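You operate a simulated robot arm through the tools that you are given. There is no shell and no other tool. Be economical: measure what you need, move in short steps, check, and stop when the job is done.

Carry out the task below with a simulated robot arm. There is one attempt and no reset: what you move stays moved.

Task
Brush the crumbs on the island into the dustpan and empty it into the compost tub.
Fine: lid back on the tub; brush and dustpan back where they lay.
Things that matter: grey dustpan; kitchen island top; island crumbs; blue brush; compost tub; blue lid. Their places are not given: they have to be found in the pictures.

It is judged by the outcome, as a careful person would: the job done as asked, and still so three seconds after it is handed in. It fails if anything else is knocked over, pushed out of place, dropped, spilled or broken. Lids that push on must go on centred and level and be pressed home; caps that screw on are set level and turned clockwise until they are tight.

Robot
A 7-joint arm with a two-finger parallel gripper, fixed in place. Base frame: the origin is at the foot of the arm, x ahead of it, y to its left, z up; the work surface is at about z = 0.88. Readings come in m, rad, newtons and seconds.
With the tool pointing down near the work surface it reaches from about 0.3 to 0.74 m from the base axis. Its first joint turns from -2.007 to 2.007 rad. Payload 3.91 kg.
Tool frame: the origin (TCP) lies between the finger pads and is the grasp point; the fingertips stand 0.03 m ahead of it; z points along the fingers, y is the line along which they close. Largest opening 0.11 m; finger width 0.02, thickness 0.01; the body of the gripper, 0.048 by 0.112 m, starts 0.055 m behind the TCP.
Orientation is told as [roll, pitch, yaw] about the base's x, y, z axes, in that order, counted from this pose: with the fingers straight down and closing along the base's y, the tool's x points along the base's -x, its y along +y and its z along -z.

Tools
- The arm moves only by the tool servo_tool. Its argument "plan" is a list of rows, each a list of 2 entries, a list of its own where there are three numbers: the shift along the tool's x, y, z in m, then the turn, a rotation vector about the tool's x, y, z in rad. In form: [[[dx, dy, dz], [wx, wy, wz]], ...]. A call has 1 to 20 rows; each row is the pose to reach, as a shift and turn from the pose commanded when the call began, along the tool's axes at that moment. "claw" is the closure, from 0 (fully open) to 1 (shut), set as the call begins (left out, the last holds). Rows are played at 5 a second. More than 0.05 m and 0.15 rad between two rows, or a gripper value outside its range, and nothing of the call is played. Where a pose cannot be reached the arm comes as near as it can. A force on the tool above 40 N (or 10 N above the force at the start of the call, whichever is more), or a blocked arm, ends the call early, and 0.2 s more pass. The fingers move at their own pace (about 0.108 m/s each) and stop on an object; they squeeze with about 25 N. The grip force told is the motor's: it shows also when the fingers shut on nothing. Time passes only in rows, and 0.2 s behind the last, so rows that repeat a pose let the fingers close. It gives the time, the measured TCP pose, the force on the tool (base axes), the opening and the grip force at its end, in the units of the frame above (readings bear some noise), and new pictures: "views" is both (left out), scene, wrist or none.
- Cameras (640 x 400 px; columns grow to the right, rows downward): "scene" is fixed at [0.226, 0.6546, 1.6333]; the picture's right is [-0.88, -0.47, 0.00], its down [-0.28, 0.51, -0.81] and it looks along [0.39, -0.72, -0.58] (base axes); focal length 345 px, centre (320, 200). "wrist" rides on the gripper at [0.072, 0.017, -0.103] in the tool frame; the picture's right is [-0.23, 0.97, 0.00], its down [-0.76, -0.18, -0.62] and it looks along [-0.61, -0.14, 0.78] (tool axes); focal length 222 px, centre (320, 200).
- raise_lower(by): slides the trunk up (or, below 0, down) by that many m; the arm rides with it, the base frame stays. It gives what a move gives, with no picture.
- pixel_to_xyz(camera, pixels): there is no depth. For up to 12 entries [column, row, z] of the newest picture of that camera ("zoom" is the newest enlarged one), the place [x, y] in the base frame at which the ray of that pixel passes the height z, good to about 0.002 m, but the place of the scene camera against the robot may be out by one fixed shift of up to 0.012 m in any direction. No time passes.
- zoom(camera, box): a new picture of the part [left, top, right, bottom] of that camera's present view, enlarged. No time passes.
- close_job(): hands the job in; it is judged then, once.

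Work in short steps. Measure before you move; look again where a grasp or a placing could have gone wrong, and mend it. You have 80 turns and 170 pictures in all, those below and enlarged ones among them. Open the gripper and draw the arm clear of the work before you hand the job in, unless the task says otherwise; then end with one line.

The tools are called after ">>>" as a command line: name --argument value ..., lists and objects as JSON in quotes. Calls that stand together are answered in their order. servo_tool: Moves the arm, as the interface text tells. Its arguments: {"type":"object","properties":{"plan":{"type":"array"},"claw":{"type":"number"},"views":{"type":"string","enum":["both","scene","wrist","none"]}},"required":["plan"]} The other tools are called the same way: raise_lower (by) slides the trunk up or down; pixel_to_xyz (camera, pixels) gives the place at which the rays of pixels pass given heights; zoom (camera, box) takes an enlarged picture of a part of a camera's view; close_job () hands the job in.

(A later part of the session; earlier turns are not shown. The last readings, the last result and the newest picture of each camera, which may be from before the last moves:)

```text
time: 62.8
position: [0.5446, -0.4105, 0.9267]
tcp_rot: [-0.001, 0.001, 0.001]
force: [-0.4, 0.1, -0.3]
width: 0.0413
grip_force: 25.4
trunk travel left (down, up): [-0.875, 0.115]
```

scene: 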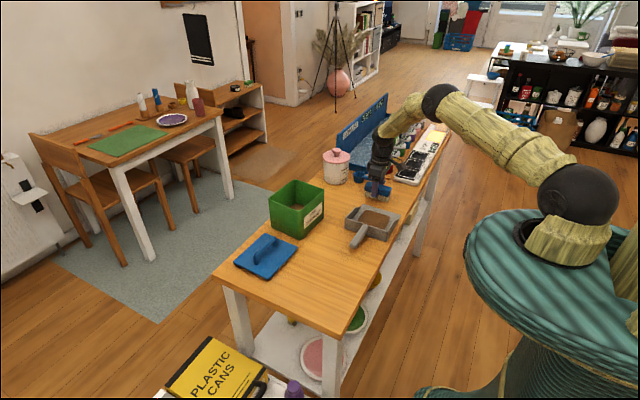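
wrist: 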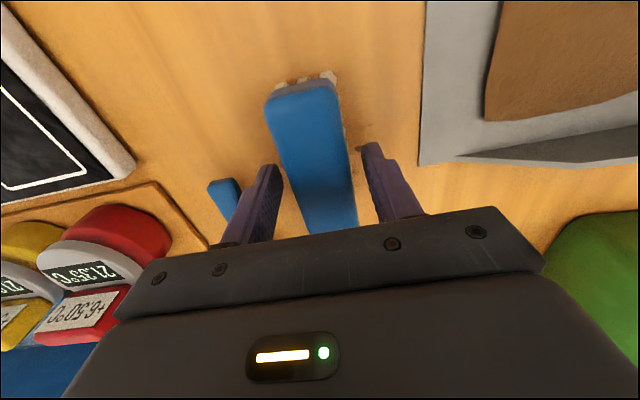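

I'll lift, step back to y≈−0.432, set down with 1 mm press, sweep +y to the lip, then rise and look.

>>> servo_tool --plan '[[[0, 0, -0.02], [0, 0, 0]], [[-0.004, -0.022, -0.02], [0, 0, 0]], [[-0.004, -0.022, -0.003], [0, 0, 0]], [[-0.004, -0.022, 0.002], [0, 0, 0]], [[-0.004, -0.014, 0.002], [0, 0, 0]], [[-0.004, -0.006, 0.002], [0, 0, 0]], [[-0.004, 0.002, 0.002], [0, 0, 0]], [[-0.004, 0.01, 0.002], [0, 0, 0]], [[-0.004, 0.018, 0.002], [0, 0, 0]], [[-0.004, 0.026, 0.002], [0, 0, 0]], [[-0.004, 0.034, 0.002], [0, 0, 0]], [[-0.004, 0.042, 0.002], [0, 0, 0]], [[-0.004, 0.047, 0.002], [0, 0, 0]], [[-0.004, 0.047, -0.03], [0, 0, 0]], [[-0.004, 0.03, -0.065], [0, 0, 0]], [[-0.004, -0.01, -0.08], [0, 0, 0]], [[-0.004, -0.03, -0.08], [0, 0, 0]]]'

>>> zoom --camera "scene" --box '[340, 160, 430, 225]'

>>> zoom --camera "wrist" --box '[240, 0, 560, 240]'

```text
time: 66.4
position: [0.5491, -0.4384, 1.0054]
tcp_rot: [0.003, 0.003, 0.004]
force: [-0.4, -0.1, -1.4]
width: 0.0412
grip_force: 25.2
trunk travel left (down, up): [-0.875, 0.115]
```

scene: 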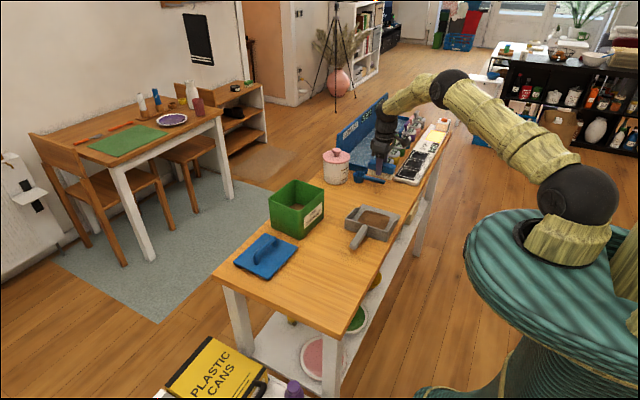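
wrist: 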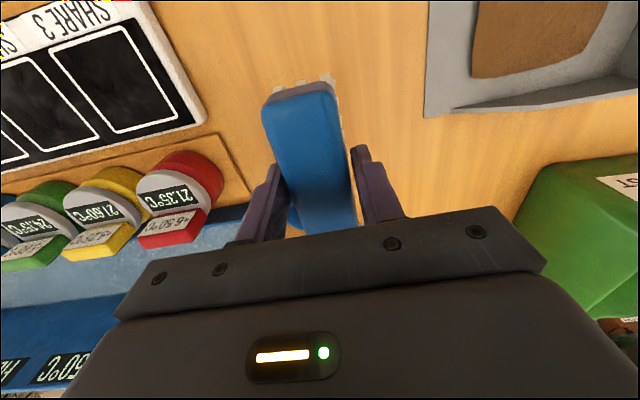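

```text
6.15 times, centred on (385, 192) of scene
```

zoom: 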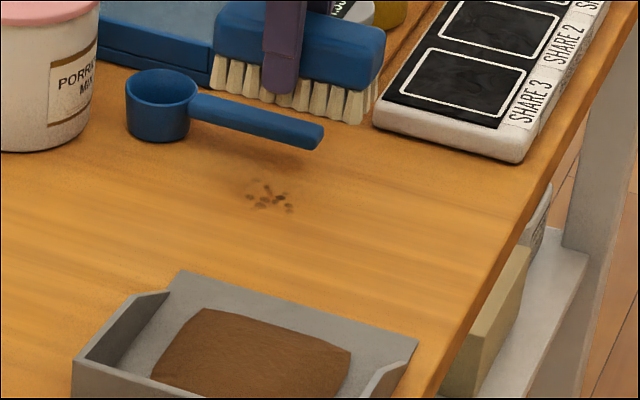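

```text
1.67 times, centred on (400, 120) of wrist
```

zoom: 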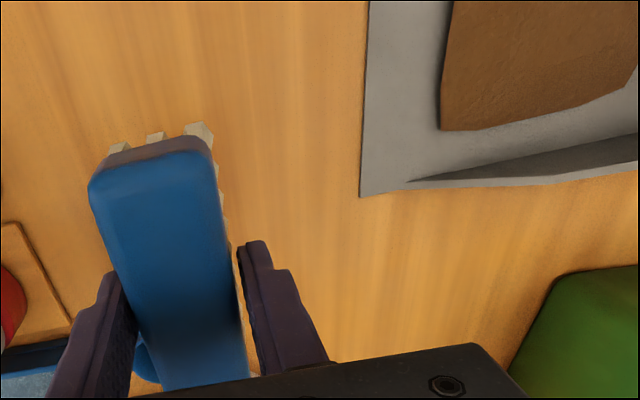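

A small faint remnant is left at about (376,192) in the scene. I'll locate it.

>>> pixel_to_xyz --camera "zoom" --pixels '[[265, 200, 0.88]]'

>>> pixel_to_xyz --camera "scene" --pixels '[[372.8, 190, 0.88], [380.5, 194, 0.88], [376, 193, 0.88], [376, 189.5, 0.88], [385.5, 183.5, 0.9]]'

```text
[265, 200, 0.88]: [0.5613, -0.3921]
```

```text
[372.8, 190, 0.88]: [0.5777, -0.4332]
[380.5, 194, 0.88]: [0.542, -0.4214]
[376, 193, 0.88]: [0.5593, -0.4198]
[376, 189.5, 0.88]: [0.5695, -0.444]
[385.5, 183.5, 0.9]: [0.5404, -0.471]
```

The remnant spans x 0.54–0.578, y −0.42…−0.445. I'll run two +y strokes from x=0.53, y≈−0.438 (fingers clear of the scoop tip) with firmer pressure.

>>> servo_tool --plan '[[[0.018, 0.0, 0.03], [0, 0, 0]], [[0.018, 0.0, 0.065], [0, 0, 0]], [[0.018, 0.0, 0.08], [0, 0, 0]], [[0.018, 0.0, 0.082], [0, 0, 0]], [[0.018, 0.007, 0.082], [0, 0, 0]], [[0.018, 0.014, 0.082], [0, 0, 0]], [[0.018, 0.021, 0.082], [0, 0, 0]], [[0.018, 0.03, 0.082], [0, 0, 0]], [[0.018, 0.04, 0.081], [0, 0, 0]], [[0.018, 0.04, 0.06], [0, 0, 0]], [[0.018, 0.0, 0.06], [0, 0, 0]], [[0.018, 0.0, 0.08], [0, 0, 0]], [[0.018, 0.0, 0.082], [0, 0, 0]], [[0.018, 0.007, 0.082], [0, 0, 0]], [[0.018, 0.014, 0.082], [0, 0, 0]], [[0.018, 0.025, 0.082], [0, 0, 0]], [[0.018, 0.04, 0.082], [0, 0, 0]], [[0.018, 0.058, 0.081], [0, 0, 0]], [[0.018, 0.074, 0.081], [0, 0, 0]], [[0.018, 0.074, 0.05], [0, 0, 0]]]' --views "scene"

>>> servo_tool --plan '[[[0, 0, -0.04], [0, 0, 0]], [[0, 0.04, -0.06], [0, 0, 0]], [[0, 0.08, -0.06], [0, 0, 0]]]'

>>> zoom --camera "scene" --box '[340, 160, 430, 225]'

```text
time: 70.6
position: [0.5329, -0.3656, 0.9554]
tcp_rot: [0.001, 0.002, 0.001]
force: [0.4, 0.2, -0.4]
width: 0.0412
grip_force: 25.1
trunk travel left (down, up): [-0.875, 0.115]
```

scene: 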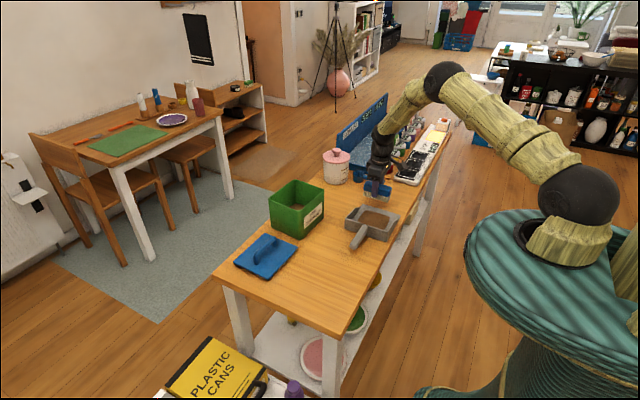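

```text
time: 71.4
position: [0.5318, -0.2838, 1.0174]
tcp_rot: [0.0, 0.002, 0.001]
force: [0.1, 0.8, -1.2]
width: 0.0414
grip_force: 25.3
trunk travel left (down, up): [-0.875, 0.115]
```

scene: 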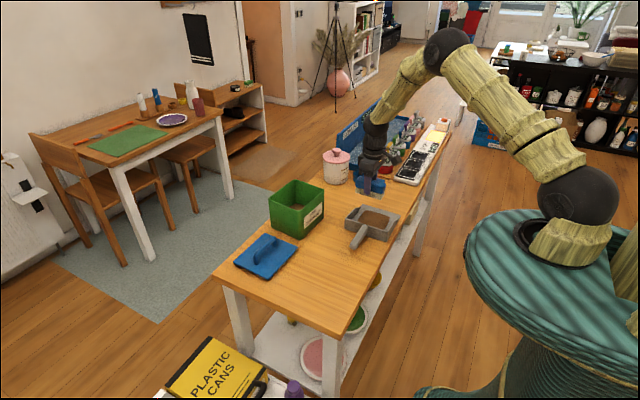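
wrist: 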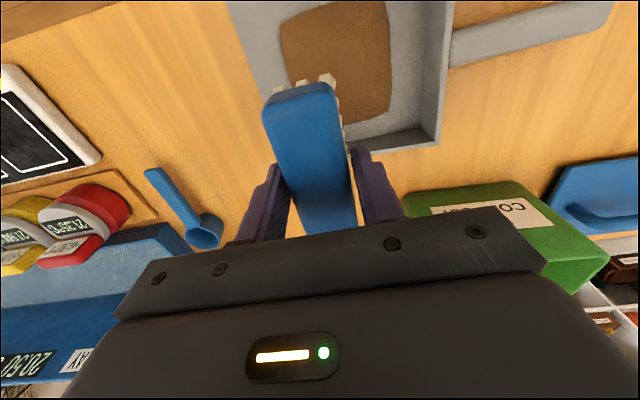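

```text
6.15 times, centred on (385, 192) of scene
```

zoom: 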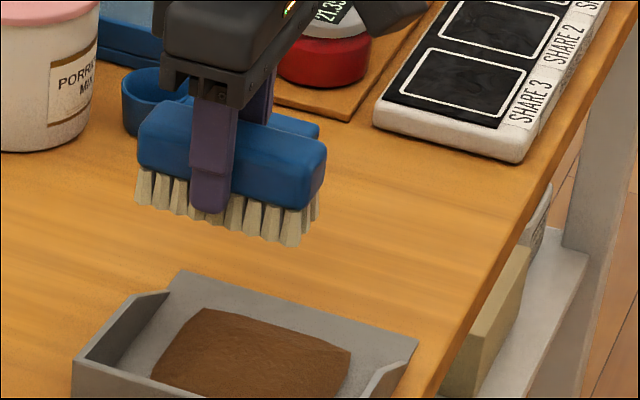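

The table looks clean. I'll enlarge the wrist view to check for leftover crumbs.

>>> zoom --camera "wrist" --box '[80, 40, 300, 240]'

```text
2.00 times, centred on (190, 140) of wrist
```

zoom: 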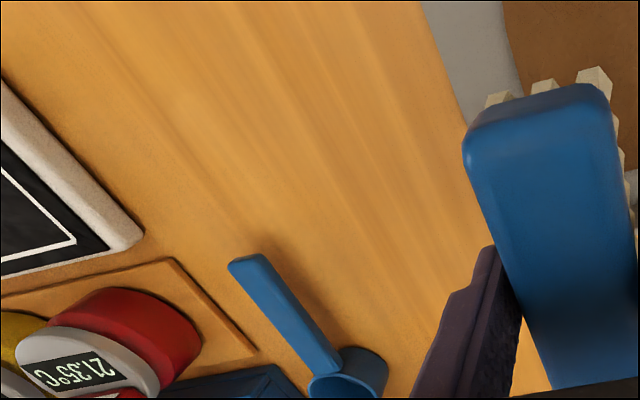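

All clean. Now I'll put the brush back at its original pose (0.6663,-0.311, yaw −1.574): turn and move above, then lower.

>>> servo_tool --plan '[[[-0.012, 0, 0], [0, 0, 0.14]], [[-0.024, 0, 0], [0, 0, 0.28]], [[-0.036, 0, 0], [0, 0, 0.42]], [[-0.048, -0.005, 0], [0, 0, 0.56]], [[-0.06, -0.01, 0], [0, 0, 0.7]], [[-0.072, -0.015, 0], [0, 0, 0.84]], [[-0.084, -0.02, 0], [0, 0, 0.98]], [[-0.096, -0.025, 0], [0, 0, 1.12]], [[-0.11, -0.027, 0], [0, 0, 1.26]], [[-0.123, -0.027, 0], [0, 0, 1.4]], [[-0.1345, -0.027, 0], [0, 0, 1.5]], [[-0.1345, -0.027, 0.03], [0, 0, 1.575]], [[-0.1345, -0.027, 0.06], [0, 0, 1.575]], [[-0.1345, -0.027, 0.08], [0, 0, 1.575]], [[-0.1345, -0.027, 0.085], [0, 0, 1.575]], [[-0.1345, -0.027, 0.085], [0, 0, 1.575]]]'

>>> zoom --camera "scene" --box '[310, 155, 400, 220]'

```text
time: 74.8
position: [0.6645, -0.3107, 0.9317]
tcp_rot: [-0.002, 0.0, -1.574]
force: [-0.2, -0.7, 0.2]
width: 0.0413
grip_force: 25.0
trunk travel left (down, up): [-0.875, 0.115]
```

scene: 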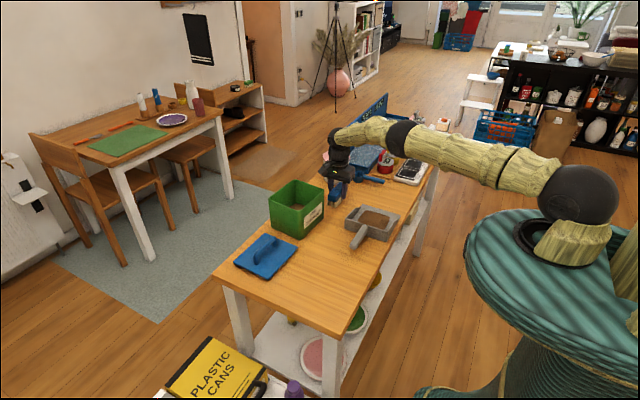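
wrist: 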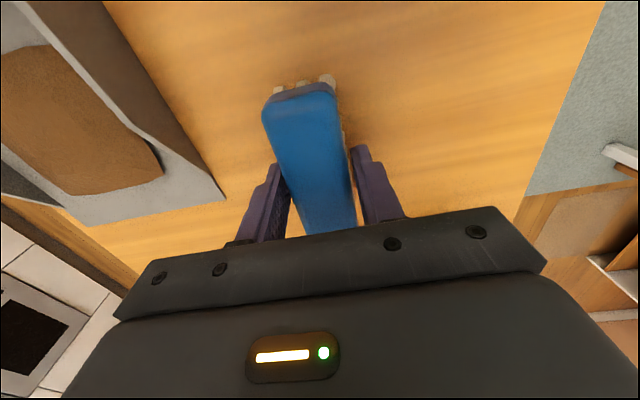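

```text
6.15 times, centred on (355, 188) of scene
```

zoom: 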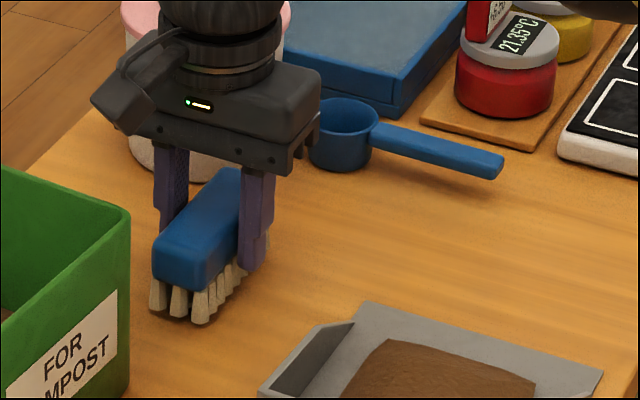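

Now I'll lower the last few mm, release, and rise.

>>> servo_tool --plan '[[[0, 0.001, 0.003], [0, 0, 0]], [[0, 0.001, 0.0065], [0, 0, 0]], [[0, 0.001, 0.0065], [0, 0, 0]]]' --views "none"

>>> servo_tool --plan '[[[0, 0, 0], [0, 0, 0]], [[0, 0, 0], [0, 0, 0]], [[0, 0, -0.04], [0, 0, 0]], [[0, 0, -0.08], [0, 0, 0]], [[0, 0, -0.12], [0, 0, 0]], [[0, -0.02, -0.14], [0, 0, 0]]]' --claw 0.45

>>> zoom --camera "scene" --box '[310, 155, 400, 220]'

```text
time: 75.6
position: [0.6657, -0.3117, 0.9248]
tcp_rot: [-0.003, 0.0, -1.572]
force: [0.5, 0.1, -0.8]
width: 0.0412
grip_force: 25.4
trunk travel left (down, up): [-0.875, 0.115]
```

```text
time: 77.0
position: [0.6471, -0.3133, 1.0676]
tcp_rot: [0.001, 0.0, -1.574]
force: [-1.0, -0.5, 0.2]
width: 0.0604
grip_force: 0.1
trunk travel left (down, up): [-0.875, 0.115]
```

scene: 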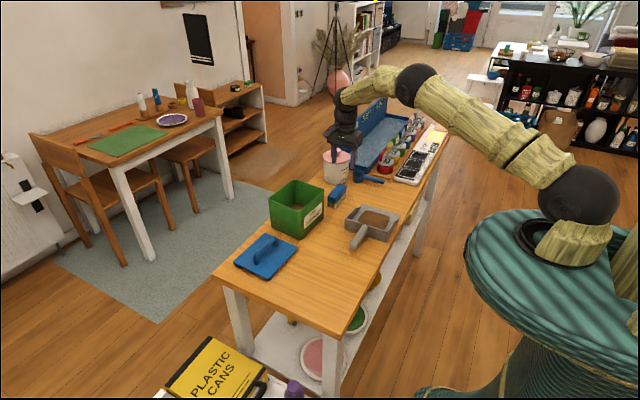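
wrist: 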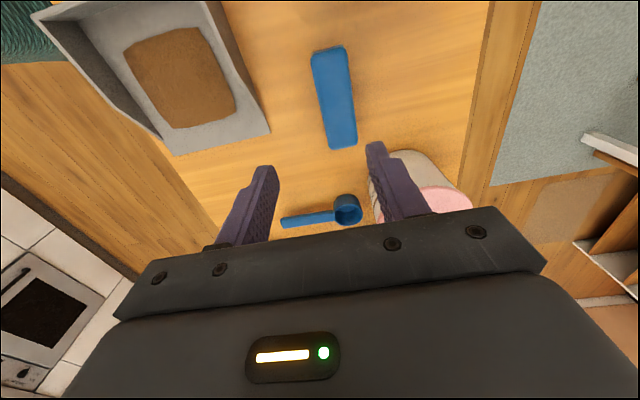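

```text
6.15 times, centred on (355, 188) of scene
```

zoom: 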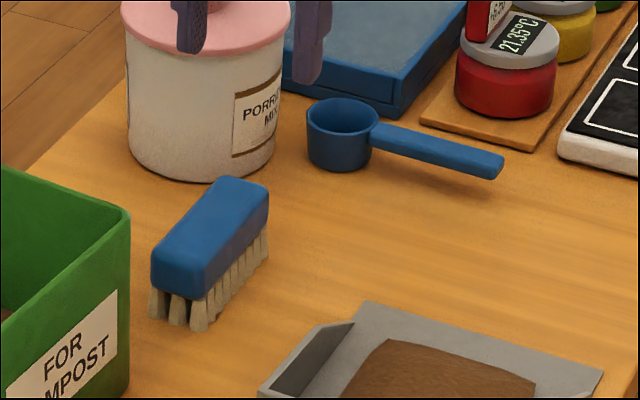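

The brush is back on its spot. Next I'll go above the pan's handle at (0.4996,-0.149) with the same yaw.

>>> servo_tool --plan '[[[0, -0.045, 0], [0, 0, 0]], [[0.02, -0.085, 0], [0, 0, 0]], [[0.045, -0.12, 0], [0, 0, 0]], [[0.08, -0.147, 0], [0, 0, 0]], [[0.12, -0.147, 0.01], [0, 0, 0]], [[0.155, -0.147, 0.03], [0, 0, 0]], [[0.164, -0.147, 0.06], [0, 0, 0]], [[0.164, -0.147, 0.0676], [0, 0, 0]], [[0.164, -0.147, 0.0676], [0, 0, 0]]]' --claw 0.4

>>> zoom --camera "wrist" --box '[200, 20, 440, 240]'

```text
time: 79.0
position: [0.5009, -0.148, 0.9969]
tcp_rot: [-0.001, 0.0, -1.573]
force: [0.9, 0.6, -0.3]
width: 0.0657
grip_force: 0.2
trunk travel left (down, up): [-0.875, 0.115]
```

scene: 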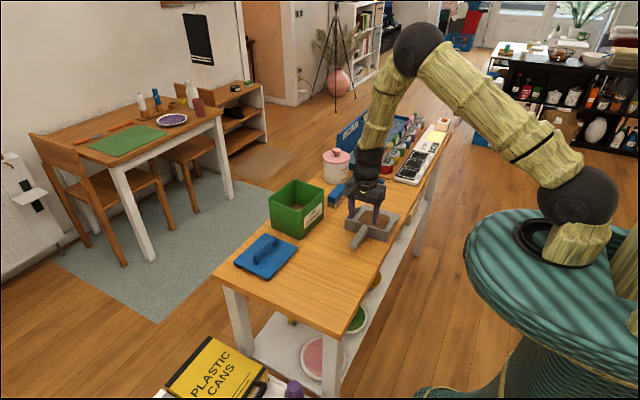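
wrist: 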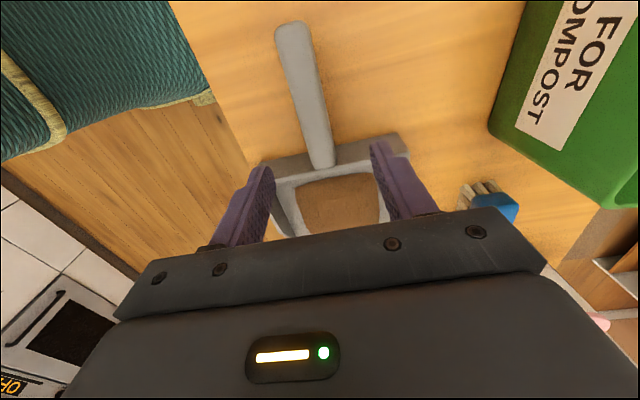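

```text
1.82 times, centred on (320, 130) of wrist
```

zoom: 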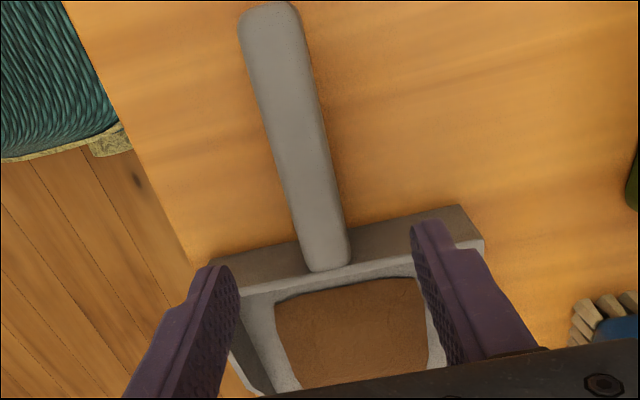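

>>> pixel_to_xyz --camera "zoom" --pixels '[[240, 20, 0.92], [300, 12, 0.92], [307, 270, 0.92], [350, 262, 0.92], [274, 145, 0.92], [325, 140, 0.92], [209, 263, 0.92], [463, 205, 0.92]]'

```text
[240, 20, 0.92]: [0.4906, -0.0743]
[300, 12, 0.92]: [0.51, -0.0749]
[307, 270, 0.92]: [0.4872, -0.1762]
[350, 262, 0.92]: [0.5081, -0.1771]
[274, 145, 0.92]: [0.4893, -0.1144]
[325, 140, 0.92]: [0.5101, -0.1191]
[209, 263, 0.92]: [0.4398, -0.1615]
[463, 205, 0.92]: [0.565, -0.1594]
```

The handle is centred at x≈0.4985 at y≈−0.15. I'll descend, grip and lift straight up, keeping the pan level.

>>> servo_tool --plan '[[[0, -0.002, 0.03], [0, 0, 0]], [[0, -0.002, 0.06], [0, 0, 0]], [[0, -0.002, 0.079], [0, 0, 0]], [[0, -0.002, 0.079], [0, 0, 0]]]' --claw 0.4 --views "none"

>>> servo_tool --plan '[[[0, 0, 0], [0, 0, 0]], [[0, 0, 0], [0, 0, 0]], [[0, 0, 0], [0, 0, 0]], [[0, 0, -0.01], [0, 0, 0]], [[0, 0, -0.03], [0, 0, 0]], [[0, 0, -0.06], [0, 0, 0]], [[0, 0, -0.09], [0, 0, 0]], [[0, 0, -0.12], [0, 0, 0]], [[0, 0, -0.15], [0, 0, 0]], [[0, 0, -0.17], [0, 0, 0]], [[0, 0, -0.17], [0, 0, 0]]]' --claw 1

>>> zoom --camera "scene" --box '[250, 140, 430, 270]'

```text
time: 80.0
position: [0.496, -0.1522, 0.9156]
tcp_rot: [-0.002, 0.001, -1.572]
force: [0.2, -0.3, -0.2]
width: 0.0661
grip_force: 0.0
trunk travel left (down, up): [-0.875, 0.115]
```

```text
time: 82.4
position: [0.4969, -0.1499, 1.0868]
tcp_rot: [-0.002, -0.001, -1.572]
force: [-0.3, -0.1, -1.5]
width: 0.0238
grip_force: 25.6
trunk travel left (down, up): [-0.875, 0.115]
```

scene: 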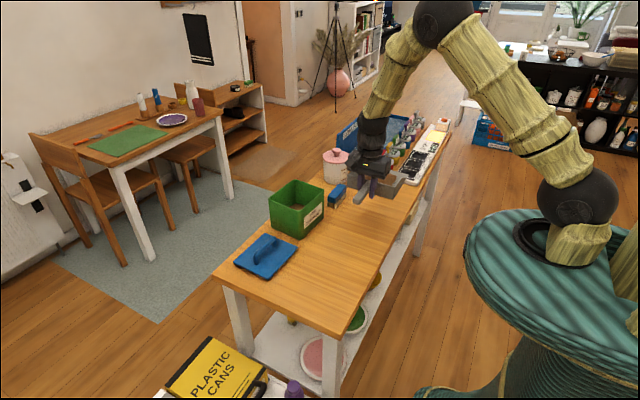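
wrist: 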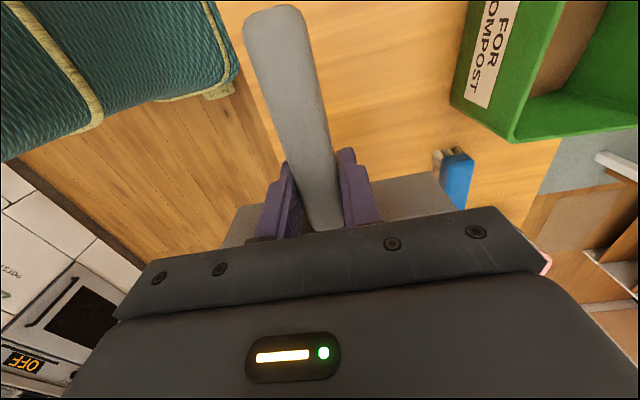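

```text
3.08 times, centred on (340, 205) of scene
```

zoom: 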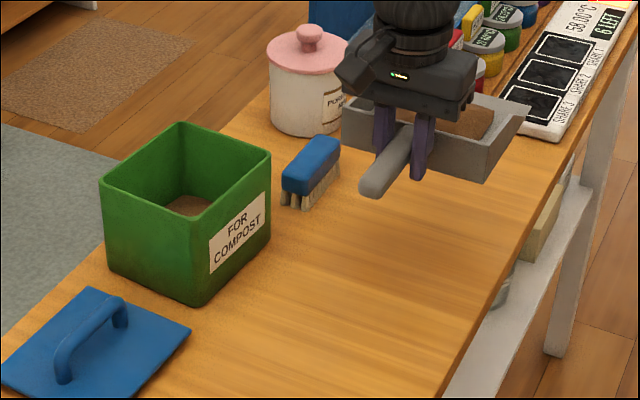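

The pan is held level at about 1.5–2 N. I'll triangulate the tub rim: its −x,−y corner is at (512,139) in the wrist view and (323.7,190.3) in the scene.

>>> pixel_to_xyz --camera "wrist" --pixels '[[512, 139, 0.97], [512, 139, 0.99], [512, 139, 1.01], [452, 103, 0.88], [512, 139, 0.98]]'

>>> pixel_to_xyz --camera "zoom" --pixels '[[270, 155, 0.98], [270, 155, 1.0], [103, 188, 0.98], [182, 124, 0.98], [202, 213, 0.98], [205, 305, 0.88], [108, 265, 0.88], [270, 235, 0.88]]'

>>> zoom --camera "wrist" --box '[420, 0, 640, 160]'

```text
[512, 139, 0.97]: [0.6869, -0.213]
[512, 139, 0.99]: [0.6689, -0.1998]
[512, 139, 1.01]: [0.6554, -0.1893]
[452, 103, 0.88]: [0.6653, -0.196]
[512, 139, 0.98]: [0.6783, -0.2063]
```

```text
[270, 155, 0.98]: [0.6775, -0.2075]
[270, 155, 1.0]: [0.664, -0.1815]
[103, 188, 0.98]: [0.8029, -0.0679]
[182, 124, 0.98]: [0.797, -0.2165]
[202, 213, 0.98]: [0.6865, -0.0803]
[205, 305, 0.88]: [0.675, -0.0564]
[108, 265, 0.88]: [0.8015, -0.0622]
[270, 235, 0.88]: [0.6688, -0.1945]
```

```text
2.50 times, centred on (530, 80) of wrist
```

zoom: 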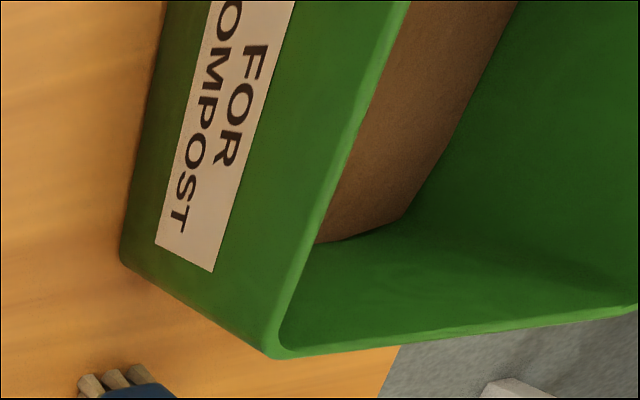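

Tub centre is ≈(0.733,-0.13) with the rim at z≈0.99. I'll carry the pan level, mouth towards −y, to TCP (0.73,0.07), so the mouth is over the tub at y≈−0.12.

>>> servo_tool --plan '[[[0.01, 0.01, 0], [0, 0, 0]], [[0.03, 0.03, 0], [0, 0, 0]], [[0.05, 0.05, 0], [0, 0, 0]], [[0.07, 0.072, 0], [0, 0, 0]], [[0.09, 0.094, 0], [0, 0, 0]], [[0.11, 0.116, 0], [0, 0, 0]], [[0.13, 0.138, 0], [0, 0, 0]], [[0.15, 0.16, 0], [0, 0, 0]], [[0.17, 0.182, 0], [0, 0, 0]], [[0.19, 0.204, 0], [0, 0, 0]], [[0.21, 0.225, 0], [0, 0, 0]], [[0.22, 0.233, 0], [0, 0, 0]], [[0.22, 0.233, 0], [0, 0, 0]]]'

>>> zoom --camera "scene" --box '[220, 140, 400, 270]'

```text
time: 85.2
position: [0.7324, 0.0699, 1.087]
tcp_rot: [-0.002, -0.001, -1.573]
force: [0.0, -0.5, -3.3]
width: 0.0238
grip_force: 25.1
trunk travel left (down, up): [-0.875, 0.115]
```

scene: 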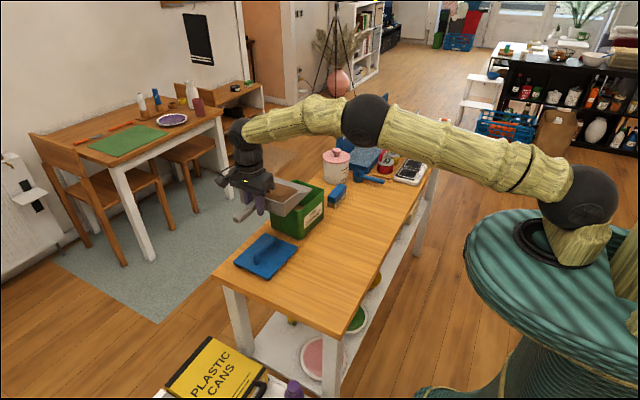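
wrist: 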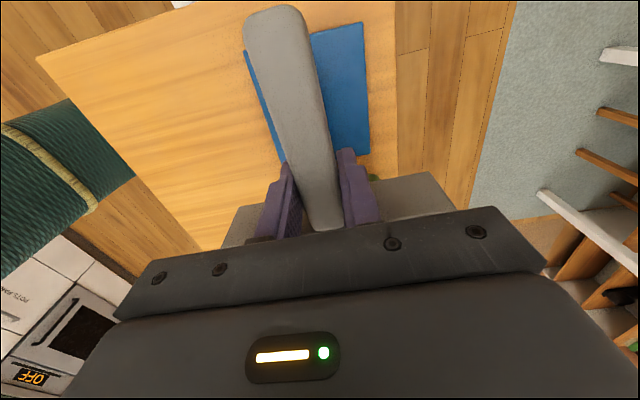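

```text
3.08 times, centred on (310, 205) of scene
```

zoom: 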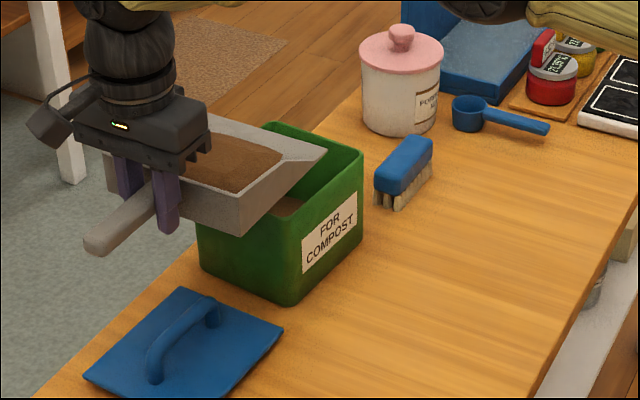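

The mouth is over the tub. I'll start tilting about the lip (mouth down towards −y), first to 0.42 rad, and check.

>>> servo_tool --plan '[[[-0.003, 0, -0.01], [0, 0.07, 0]], [[-0.007, 0, -0.021], [0, 0.14, 0]], [[-0.012, 0, -0.031], [0, 0.21, 0]], [[-0.018, 0, -0.041], [0, 0.28, 0]], [[-0.025, 0, -0.05], [0, 0.35, 0]], [[-0.032, 0, -0.059], [0, 0.42, 0]], [[-0.032, 0, -0.059], [0, 0.42, 0]]]' --views "scene"

>>> zoom --camera "scene" --box '[220, 120, 400, 260]'

```text
time: 86.8
position: [0.7312, 0.0406, 1.1469]
tcp_rot: [-0.002, 0.42, -1.575]
force: [0.2, 0.1, -2.7]
width: 0.0239
grip_force: 25.1
trunk travel left (down, up): [-0.875, 0.115]
```

scene: 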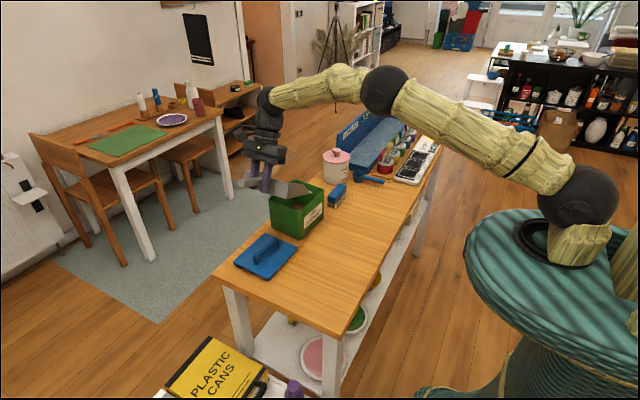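

```text
2.86 times, centred on (310, 190) of scene
```

zoom: 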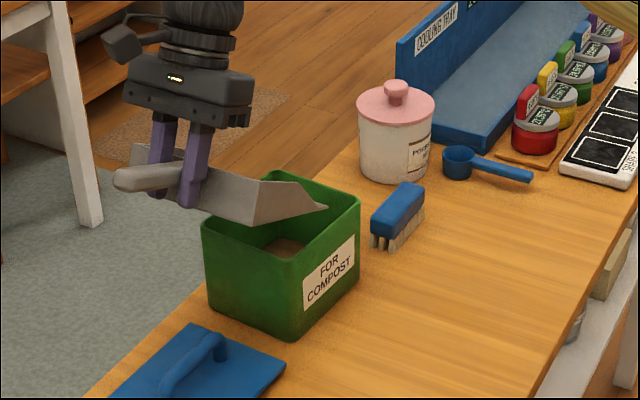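

The lip stays over the tub opening. I'll continue tilting to about 1.1 rad around the lip and pause there.

>>> servo_tool --plan '[[[-0.004, 0, -0.011], [0, 0.07, 0]], [[-0.0091, 0, -0.0216], [0, 0.14, 0]], [[-0.015, 0, -0.032], [0, 0.21, 0]], [[-0.0215, 0, -0.0425], [0, 0.28, 0]], [[-0.0295, 0, -0.052], [0, 0.35, 0]], [[-0.0377, 0, -0.0607], [0, 0.42, 0]], [[-0.047, 0, -0.069], [0, 0.49, 0]], [[-0.0569, 0, -0.0769], [0, 0.56, 0]], [[-0.065, 0, -0.085], [0, 0.62, 0]], [[-0.0736, 0, -0.0931], [0, 0.68, 0]], [[-0.0736, 0, -0.0931], [0, 0.68, 0]], [[-0.0736, 0, -0.0931], [0, 0.68, 0]], [[-0.0736, 0, -0.0931], [0, 0.68, 0]]]'

>>> zoom --camera "scene" --box '[220, 120, 400, 260]'

```text
time: 89.6
position: [0.7217, -0.0626, 1.204]
tcp_rot: [-0.002, 1.099, -1.576]
force: [-0.4, 0.0, -1.8]
width: 0.0237
grip_force: 25.0
out of reach, approached as far as the arm can: row 9, 10, 11, 12, 13
trunk travel left (down, up): [-0.875, 0.115]
```

scene: 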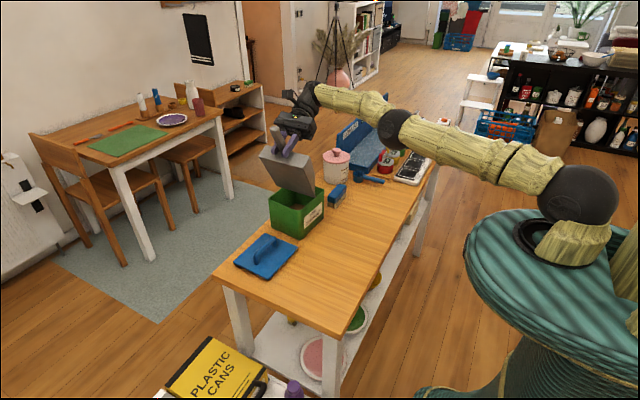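
wrist: 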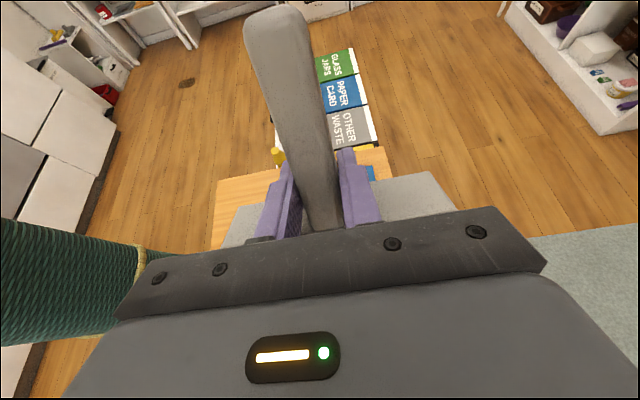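

```text
2.86 times, centred on (310, 190) of scene
```

zoom: 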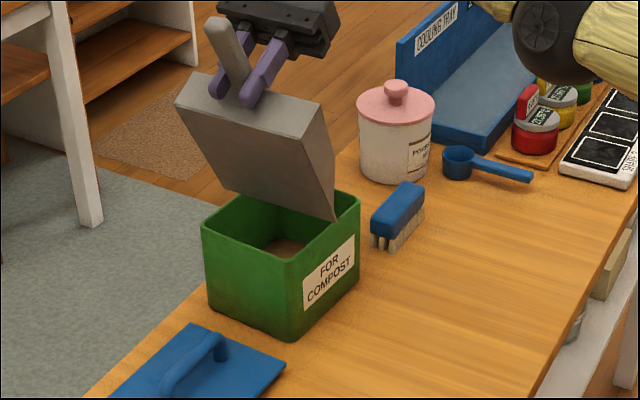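

The pan is at 1.1 rad with the lip over the tub. I'll hold another second, then tilt back on the reverse path to see whether it emptied.

>>> servo_tool --plan '[[[0, 0, 0], [0, 0, 0]], [[0, 0, -0.004], [0, 0, 0]], [[0, 0, 0], [0, 0, 0]], [[0, 0, -0.004], [0, 0, 0]], [[0, 0, 0], [0, 0, 0]]]' --views "none"

>>> zoom --camera "scene" --box '[260, 160, 350, 245]'

```text
time: 90.8
position: [0.7211, -0.0618, 1.2028]
tcp_rot: [-0.002, 1.101, -1.577]
force: [0.1, 0.2, -2.2]
width: 0.0237
grip_force: 25.2
trunk travel left (down, up): [-0.875, 0.115]
```

```text
4.71 times, centred on (305, 202) of scene
```

zoom: 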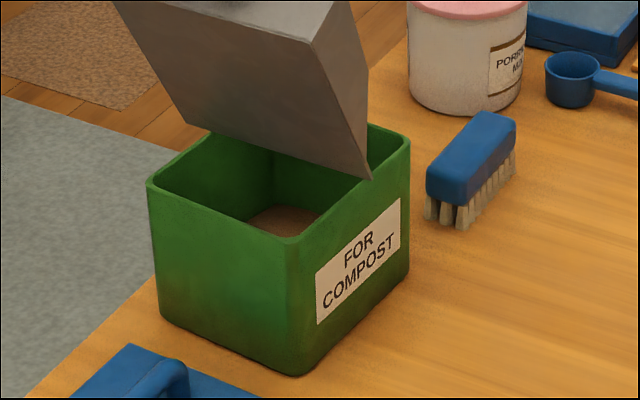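

Now I'll tilt back to level along the reverse path.

>>> servo_tool --plan '[[[0.0028, 0, 0.0231], [0, -0.12, 0]], [[0.0075, 0, 0.0478], [0, -0.26, 0]], [[0.0087, 0, 0.0722], [0, -0.4, 0]], [[0.0053, 0, 0.0962], [0, -0.54, 0]], [[-0.0013, 0, 0.1186], [0, -0.68, 0]], [[-0.0109, 0, 0.1393], [0, -0.82, 0]], [[-0.0239, 0, 0.158], [0, -0.96, 0]], [[-0.0395, 0, 0.1736], [0, -1.1, 0]], [[-0.0395, 0, 0.1736], [0, -1.1, 0]]]' --views "scene"

>>> zoom --camera "scene" --box '[220, 150, 340, 250]'

```text
time: 92.8
position: [0.721, 0.0717, 1.0897]
tcp_rot: [-0.002, -0.002, -1.575]
force: [-0.3, -0.2, -2.3]
width: 0.0236
grip_force: 25.0
trunk travel left (down, up): [-0.875, 0.115]
```

scene: 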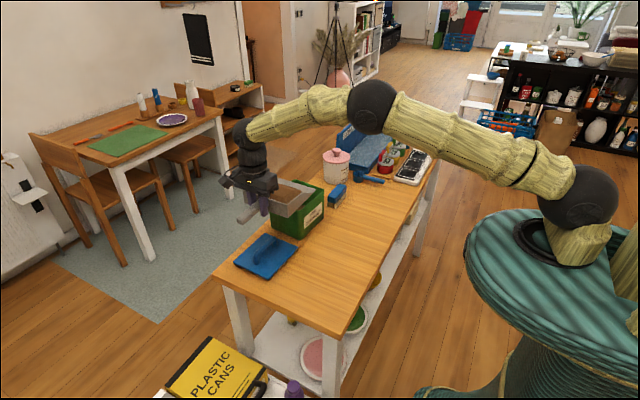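

```text
4.00 times, centred on (280, 200) of scene
```

zoom: 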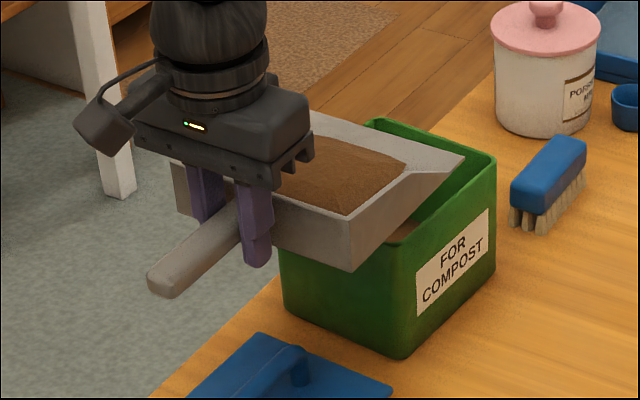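

The crumbs are still in the pan, so a steeper tilt is needed than 1.1 rad, where the arm ran out of reach. I'll tilt to 0.84 again over the tub. Then I'll swing the yaw about the lip so the mouth faces partly back to the robot, which allows a steeper tilt.

>>> servo_tool --plan '[[[-0.003, 0.004, -0.01], [0, 0.07, 0]], [[-0.007, 0.009, -0.021], [0, 0.14, 0]], [[-0.018, 0.009, -0.041], [0, 0.28, 0]], [[-0.032, 0.009, -0.059], [0, 0.42, 0]], [[-0.049, 0.009, -0.075], [0, 0.56, 0]], [[-0.0685, 0.009, -0.089], [0, 0.7, 0]], [[-0.091, 0.009, -0.099], [0, 0.84, 0]], [[-0.091, 0.009, -0.099], [0, 0.84, 0]]]' --views "none"

```text
time: 94.6
position: [0.7289, -0.0184, 1.189]
tcp_rot: [-0.003, 0.84, -1.573]
force: [0.4, 0.3, -3.3]
width: 0.024
grip_force: 25.0
trunk travel left (down, up): [-0.875, 0.115]
```

I'll swing the yaw by −45° about the lip, with tilt kept at 0.84.

>>> servo_tool --plan '[[[-0.0005, 0.0129, -0.0006], [-0.0968, 0, 0.0867]], [[-0.0022, 0.0255, -0.0025], [-0.1937, 0, 0.1734]], [[-0.005, 0.0377, -0.0056], [-0.2906, 0, 0.2601]], [[-0.0087, 0.0493, -0.0098], [-0.3874, 0, 0.3468]], [[-0.0135, 0.06, -0.015], [-0.4843, 0, 0.4336]], [[-0.0193, 0.0701, -0.0216], [-0.5848, 0, 0.5236]], [[-0.0193, 0.0701, -0.0216], [-0.5848, 0, 0.5236]]]' --views "scene"

>>> zoom --camera "scene" --box '[220, 120, 400, 250]'

```text
time: 96.2
position: [0.8009, -0.0472, 1.1903]
tcp_rot: [-0.002, 0.841, -2.362]
force: [0.7, -0.8, -1.2]
width: 0.0237
grip_force: 24.7
trunk travel left (down, up): [-0.875, 0.115]
```

scene: 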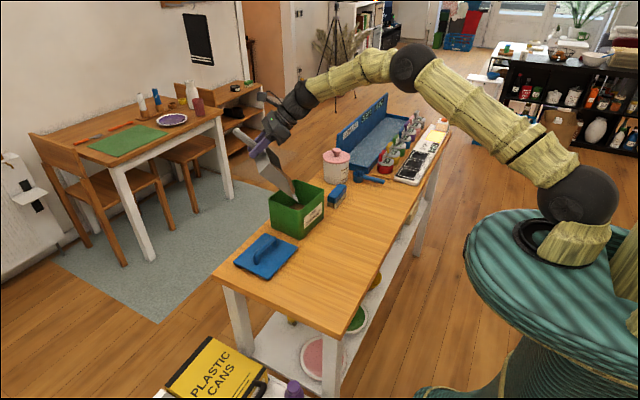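

```text
3.08 times, centred on (310, 185) of scene
```

zoom: 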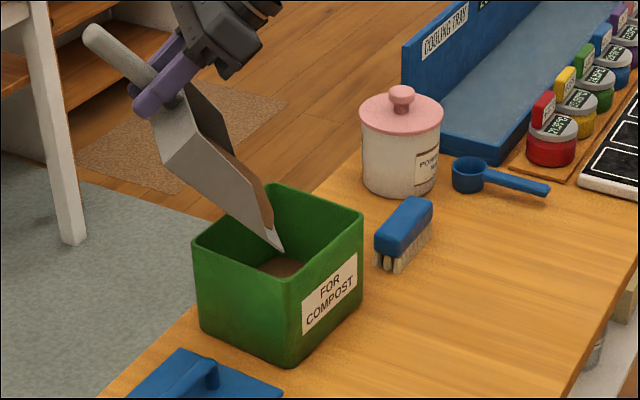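

Reachable, with the lip well over the tub. I'll tilt on around the lip to about 1.75 rad and hold.

>>> servo_tool --plan '[[[-0.0064, 0, -0.0242], [0, 0.13, 0]], [[-0.0159, 0, -0.0476], [0, 0.26, 0]], [[-0.0283, 0, -0.0695], [0, 0.39, 0]], [[-0.0435, 0, -0.0895], [0, 0.52, 0]], [[-0.0611, 0, -0.1075], [0, 0.65, 0]], [[-0.0808, 0, -0.1229], [0, 0.78, 0]], [[-0.0808, 0, -0.1229], [0, 0.78, 0]], [[-0.0808, 0, -0.1229], [0, 0.78, 0]], [[-0.1025, 0, -0.1358], [0, 0.91, 0]], [[-0.1025, 0, -0.1358], [0, 0.91, 0]], [[-0.1025, 0, -0.1358], [0, 0.91, 0]], [[-0.1025, 0, -0.1358], [0, 0.91, 0]]]' --views "scene"

>>> zoom --camera "scene" --box '[220, 120, 400, 250]'

```text
time: 98.8
position: [0.6828, -0.166, 1.2045]
tcp_rot: [-3.14, 1.391, 0.786]
force: [1.0, 0.2, -2.8]
width: 0.0239
grip_force: 24.7
trunk travel left (down, up): [-0.875, 0.115]
```

scene: 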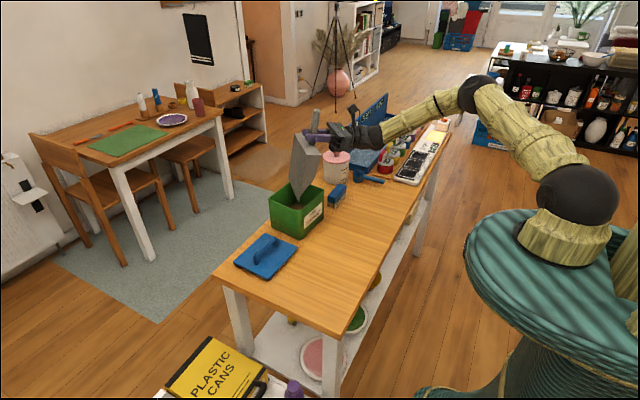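

```text
3.08 times, centred on (310, 185) of scene
```

zoom: 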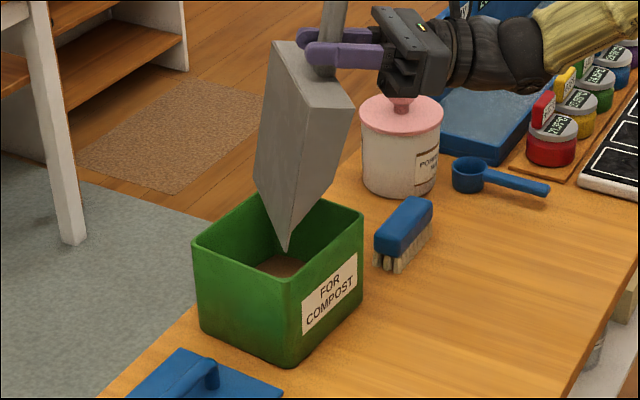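

The pan is past vertical over the tub. I'll hold briefly, then reverse to 0.84 tilt where the pan's inside was visible.

>>> servo_tool --plan '[[[0, 0, 0], [0, 0, 0]], [[0, 0, 0], [0, 0, 0]], [[0, 0, 0], [0, 0, 0]], [[0.0032, 0, 0.025], [0, -0.13, 0]], [[0.0031, 0, 0.05], [0, -0.26, 0]], [[-0.0002, 0, 0.0749], [0, -0.39, 0]], [[-0.0067, 0, 0.0993], [0, -0.52, 0]], [[-0.0164, 0, 0.1225], [0, -0.65, 0]], [[-0.029, 0, 0.1443], [0, -0.78, 0]], [[-0.0442, 0, 0.1643], [0, -0.91, 0]], [[-0.0442, 0, 0.1643], [0, -0.91, 0]]]' --views "scene"

>>> zoom --camera "scene" --box '[230, 130, 350, 240]'

```text
time: 101.2
position: [0.8001, -0.0479, 1.1892]
tcp_rot: [-0.001, 0.838, -2.358]
force: [-0.2, 0.0, -1.5]
width: 0.0238
grip_force: 25.4
trunk travel left (down, up): [-0.875, 0.115]
```

scene: 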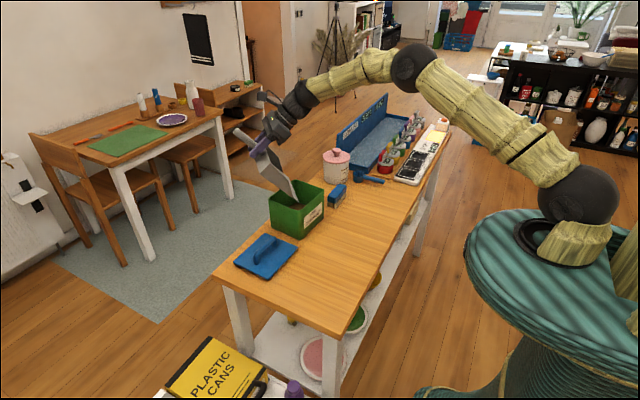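

```text
3.64 times, centred on (290, 185) of scene
```

zoom: 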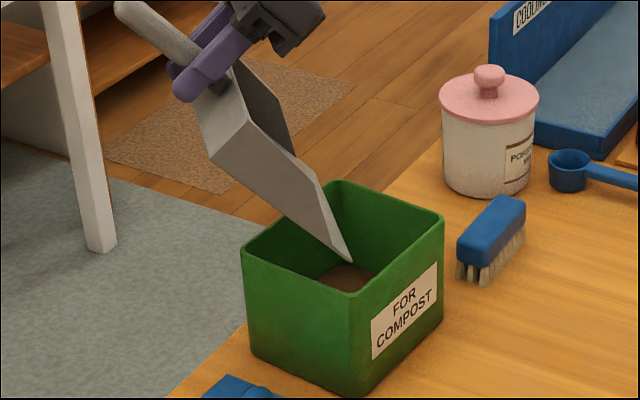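

The pan is empty. I'll swing the yaw back, then level it in a second call.

>>> servo_tool --plan '[[[-0.0005, -0.0129, -0.0006], [0.0968, 0, -0.0867]], [[-0.0022, -0.0255, -0.0025], [0.1937, 0, -0.1734]], [[-0.005, -0.0377, -0.0056], [0.2906, 0, -0.2601]], [[-0.0087, -0.0493, -0.0098], [0.3874, 0, -0.3468]], [[-0.0135, -0.06, -0.015], [0.4843, 0, -0.4336]], [[-0.0193, -0.0701, -0.0216], [0.5848, 0, -0.5236]], [[-0.0193, -0.0701, -0.0216], [0.5848, 0, -0.5236]]]' --views "none"

```text
time: 102.8
position: [0.7315, -0.0182, 1.1895]
tcp_rot: [-0.003, 0.838, -1.574]
force: [0.6, -0.1, -3.0]
width: 0.0238
grip_force: 24.8
trunk travel left (down, up): [-0.875, 0.115]
```

Next I'll level the pan over the lid/tub area.

>>> servo_tool --plan '[[[0.0075, 0, 0.0235], [0, -0.14, 0]], [[0.0101, 0, 0.0473], [0, -0.28, 0]], [[0.0096, 0, 0.0707], [0, -0.42, 0]], [[0.0055, 0, 0.0931], [0, -0.56, 0]], [[-0.0021, 0, 0.1146], [0, -0.7, 0]], [[-0.0131, 0, 0.1338], [0, -0.84, 0]], [[-0.0131, 0, 0.1338], [0, -0.84, 0]]]' --views "scene"

>>> zoom --camera "scene" --box '[220, 150, 340, 250]'

```text
time: 104.4
position: [0.7321, 0.073, 1.0883]
tcp_rot: [-0.002, -0.002, -1.573]
force: [-0.3, -0.7, -2.0]
width: 0.0237
grip_force: 25.0
trunk travel left (down, up): [-0.875, 0.115]
```

scene: 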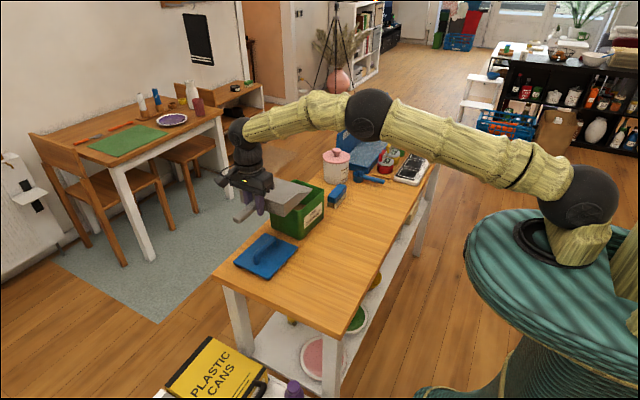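

```text
4.00 times, centred on (280, 200) of scene
```

zoom: 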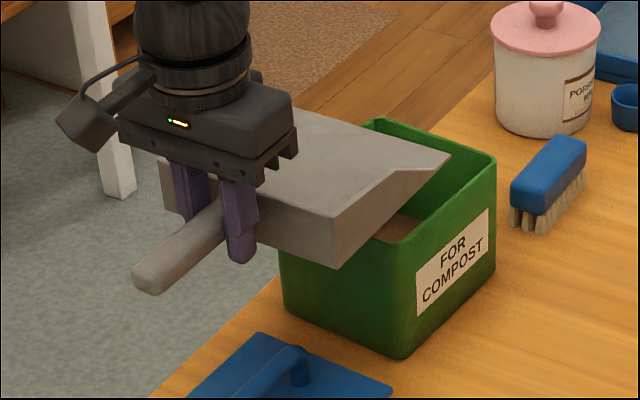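

The pan is level and empty. I'll carry it back to its original spot, above (0.462,0.020) with yaw +0.044, rotating on the way.

>>> servo_tool --plan '[[[-0.0, -0.021, 0], [0, 0, -0.125]], [[-0.004, -0.042, 0], [0, 0, -0.25]], [[-0.008, -0.063, 0], [0, 0, -0.375]], [[-0.012, -0.084, 0], [0, 0, -0.5]], [[-0.016, -0.105, 0], [0, 0, -0.625]], [[-0.02, -0.126, 0], [0, 0, -0.75]], [[-0.025, -0.147, 0], [0, 0, -0.875]], [[-0.03, -0.168, 0], [0, 0, -1.0]], [[-0.035, -0.189, 0], [0, 0, -1.125]], [[-0.04, -0.21, 0], [0, 0, -1.25]], [[-0.045, -0.231, 0], [0, 0, -1.375]], [[-0.05, -0.252, 0], [0, 0, -1.5]], [[-0.053, -0.27, 0], [0, 0, -1.617]], [[-0.053, -0.27, 0], [0, 0, -1.617]]]'

```text
time: 107.4
position: [0.4602, 0.0214, 1.0899]
tcp_rot: [0.0, 0.001, 0.044]
force: [0.4, -0.4, -1.5]
width: 0.0239
grip_force: 25.0
trunk travel left (down, up): [-0.875, 0.115]
```

scene: 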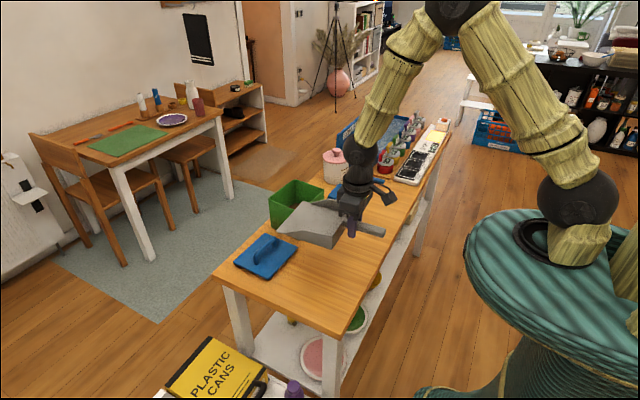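
wrist: 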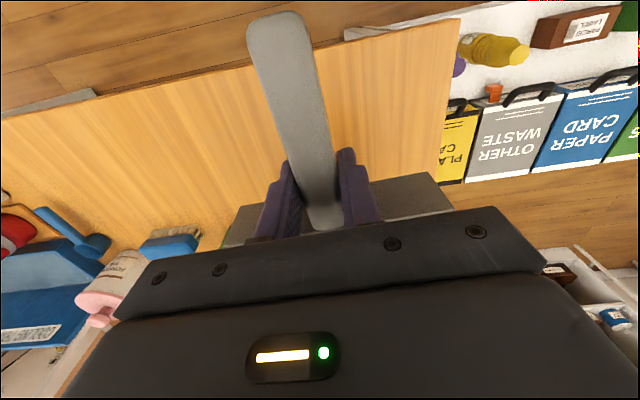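

I'll lower the pan onto its old spot.

>>> servo_tool --plan '[[[0, -0.001, 0.04], [0, 0, 0]], [[0, -0.001, 0.08], [0, 0, 0]], [[0, -0.001, 0.12], [0, 0, 0]], [[0, -0.001, 0.145], [0, 0, 0]], [[0, -0.001, 0.16], [0, 0, 0]], [[0, -0.001, 0.168], [0, 0, 0]], [[0, -0.001, 0.172], [0, 0, 0]], [[0, -0.001, 0.172], [0, 0, 0]]]' --views "scene"

>>> zoom --camera "scene" --box '[270, 220, 400, 310]'

```text
time: 109.2
position: [0.4604, 0.0239, 0.9184]
tcp_rot: [-0.001, -0.002, 0.047]
force: [3.4, 1.6, 12.2]
width: 0.0237
grip_force: 25.6
trunk travel left (down, up): [-0.875, 0.115]
```

scene: 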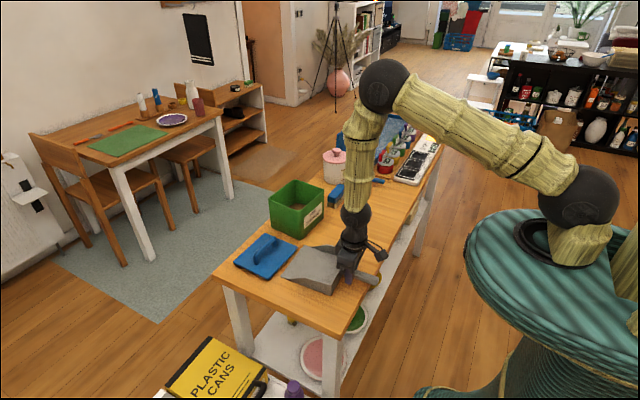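

```text
4.44 times, centred on (335, 265) of scene
```

zoom: 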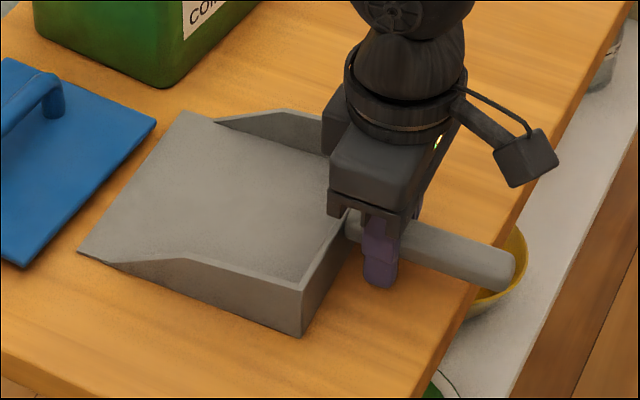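

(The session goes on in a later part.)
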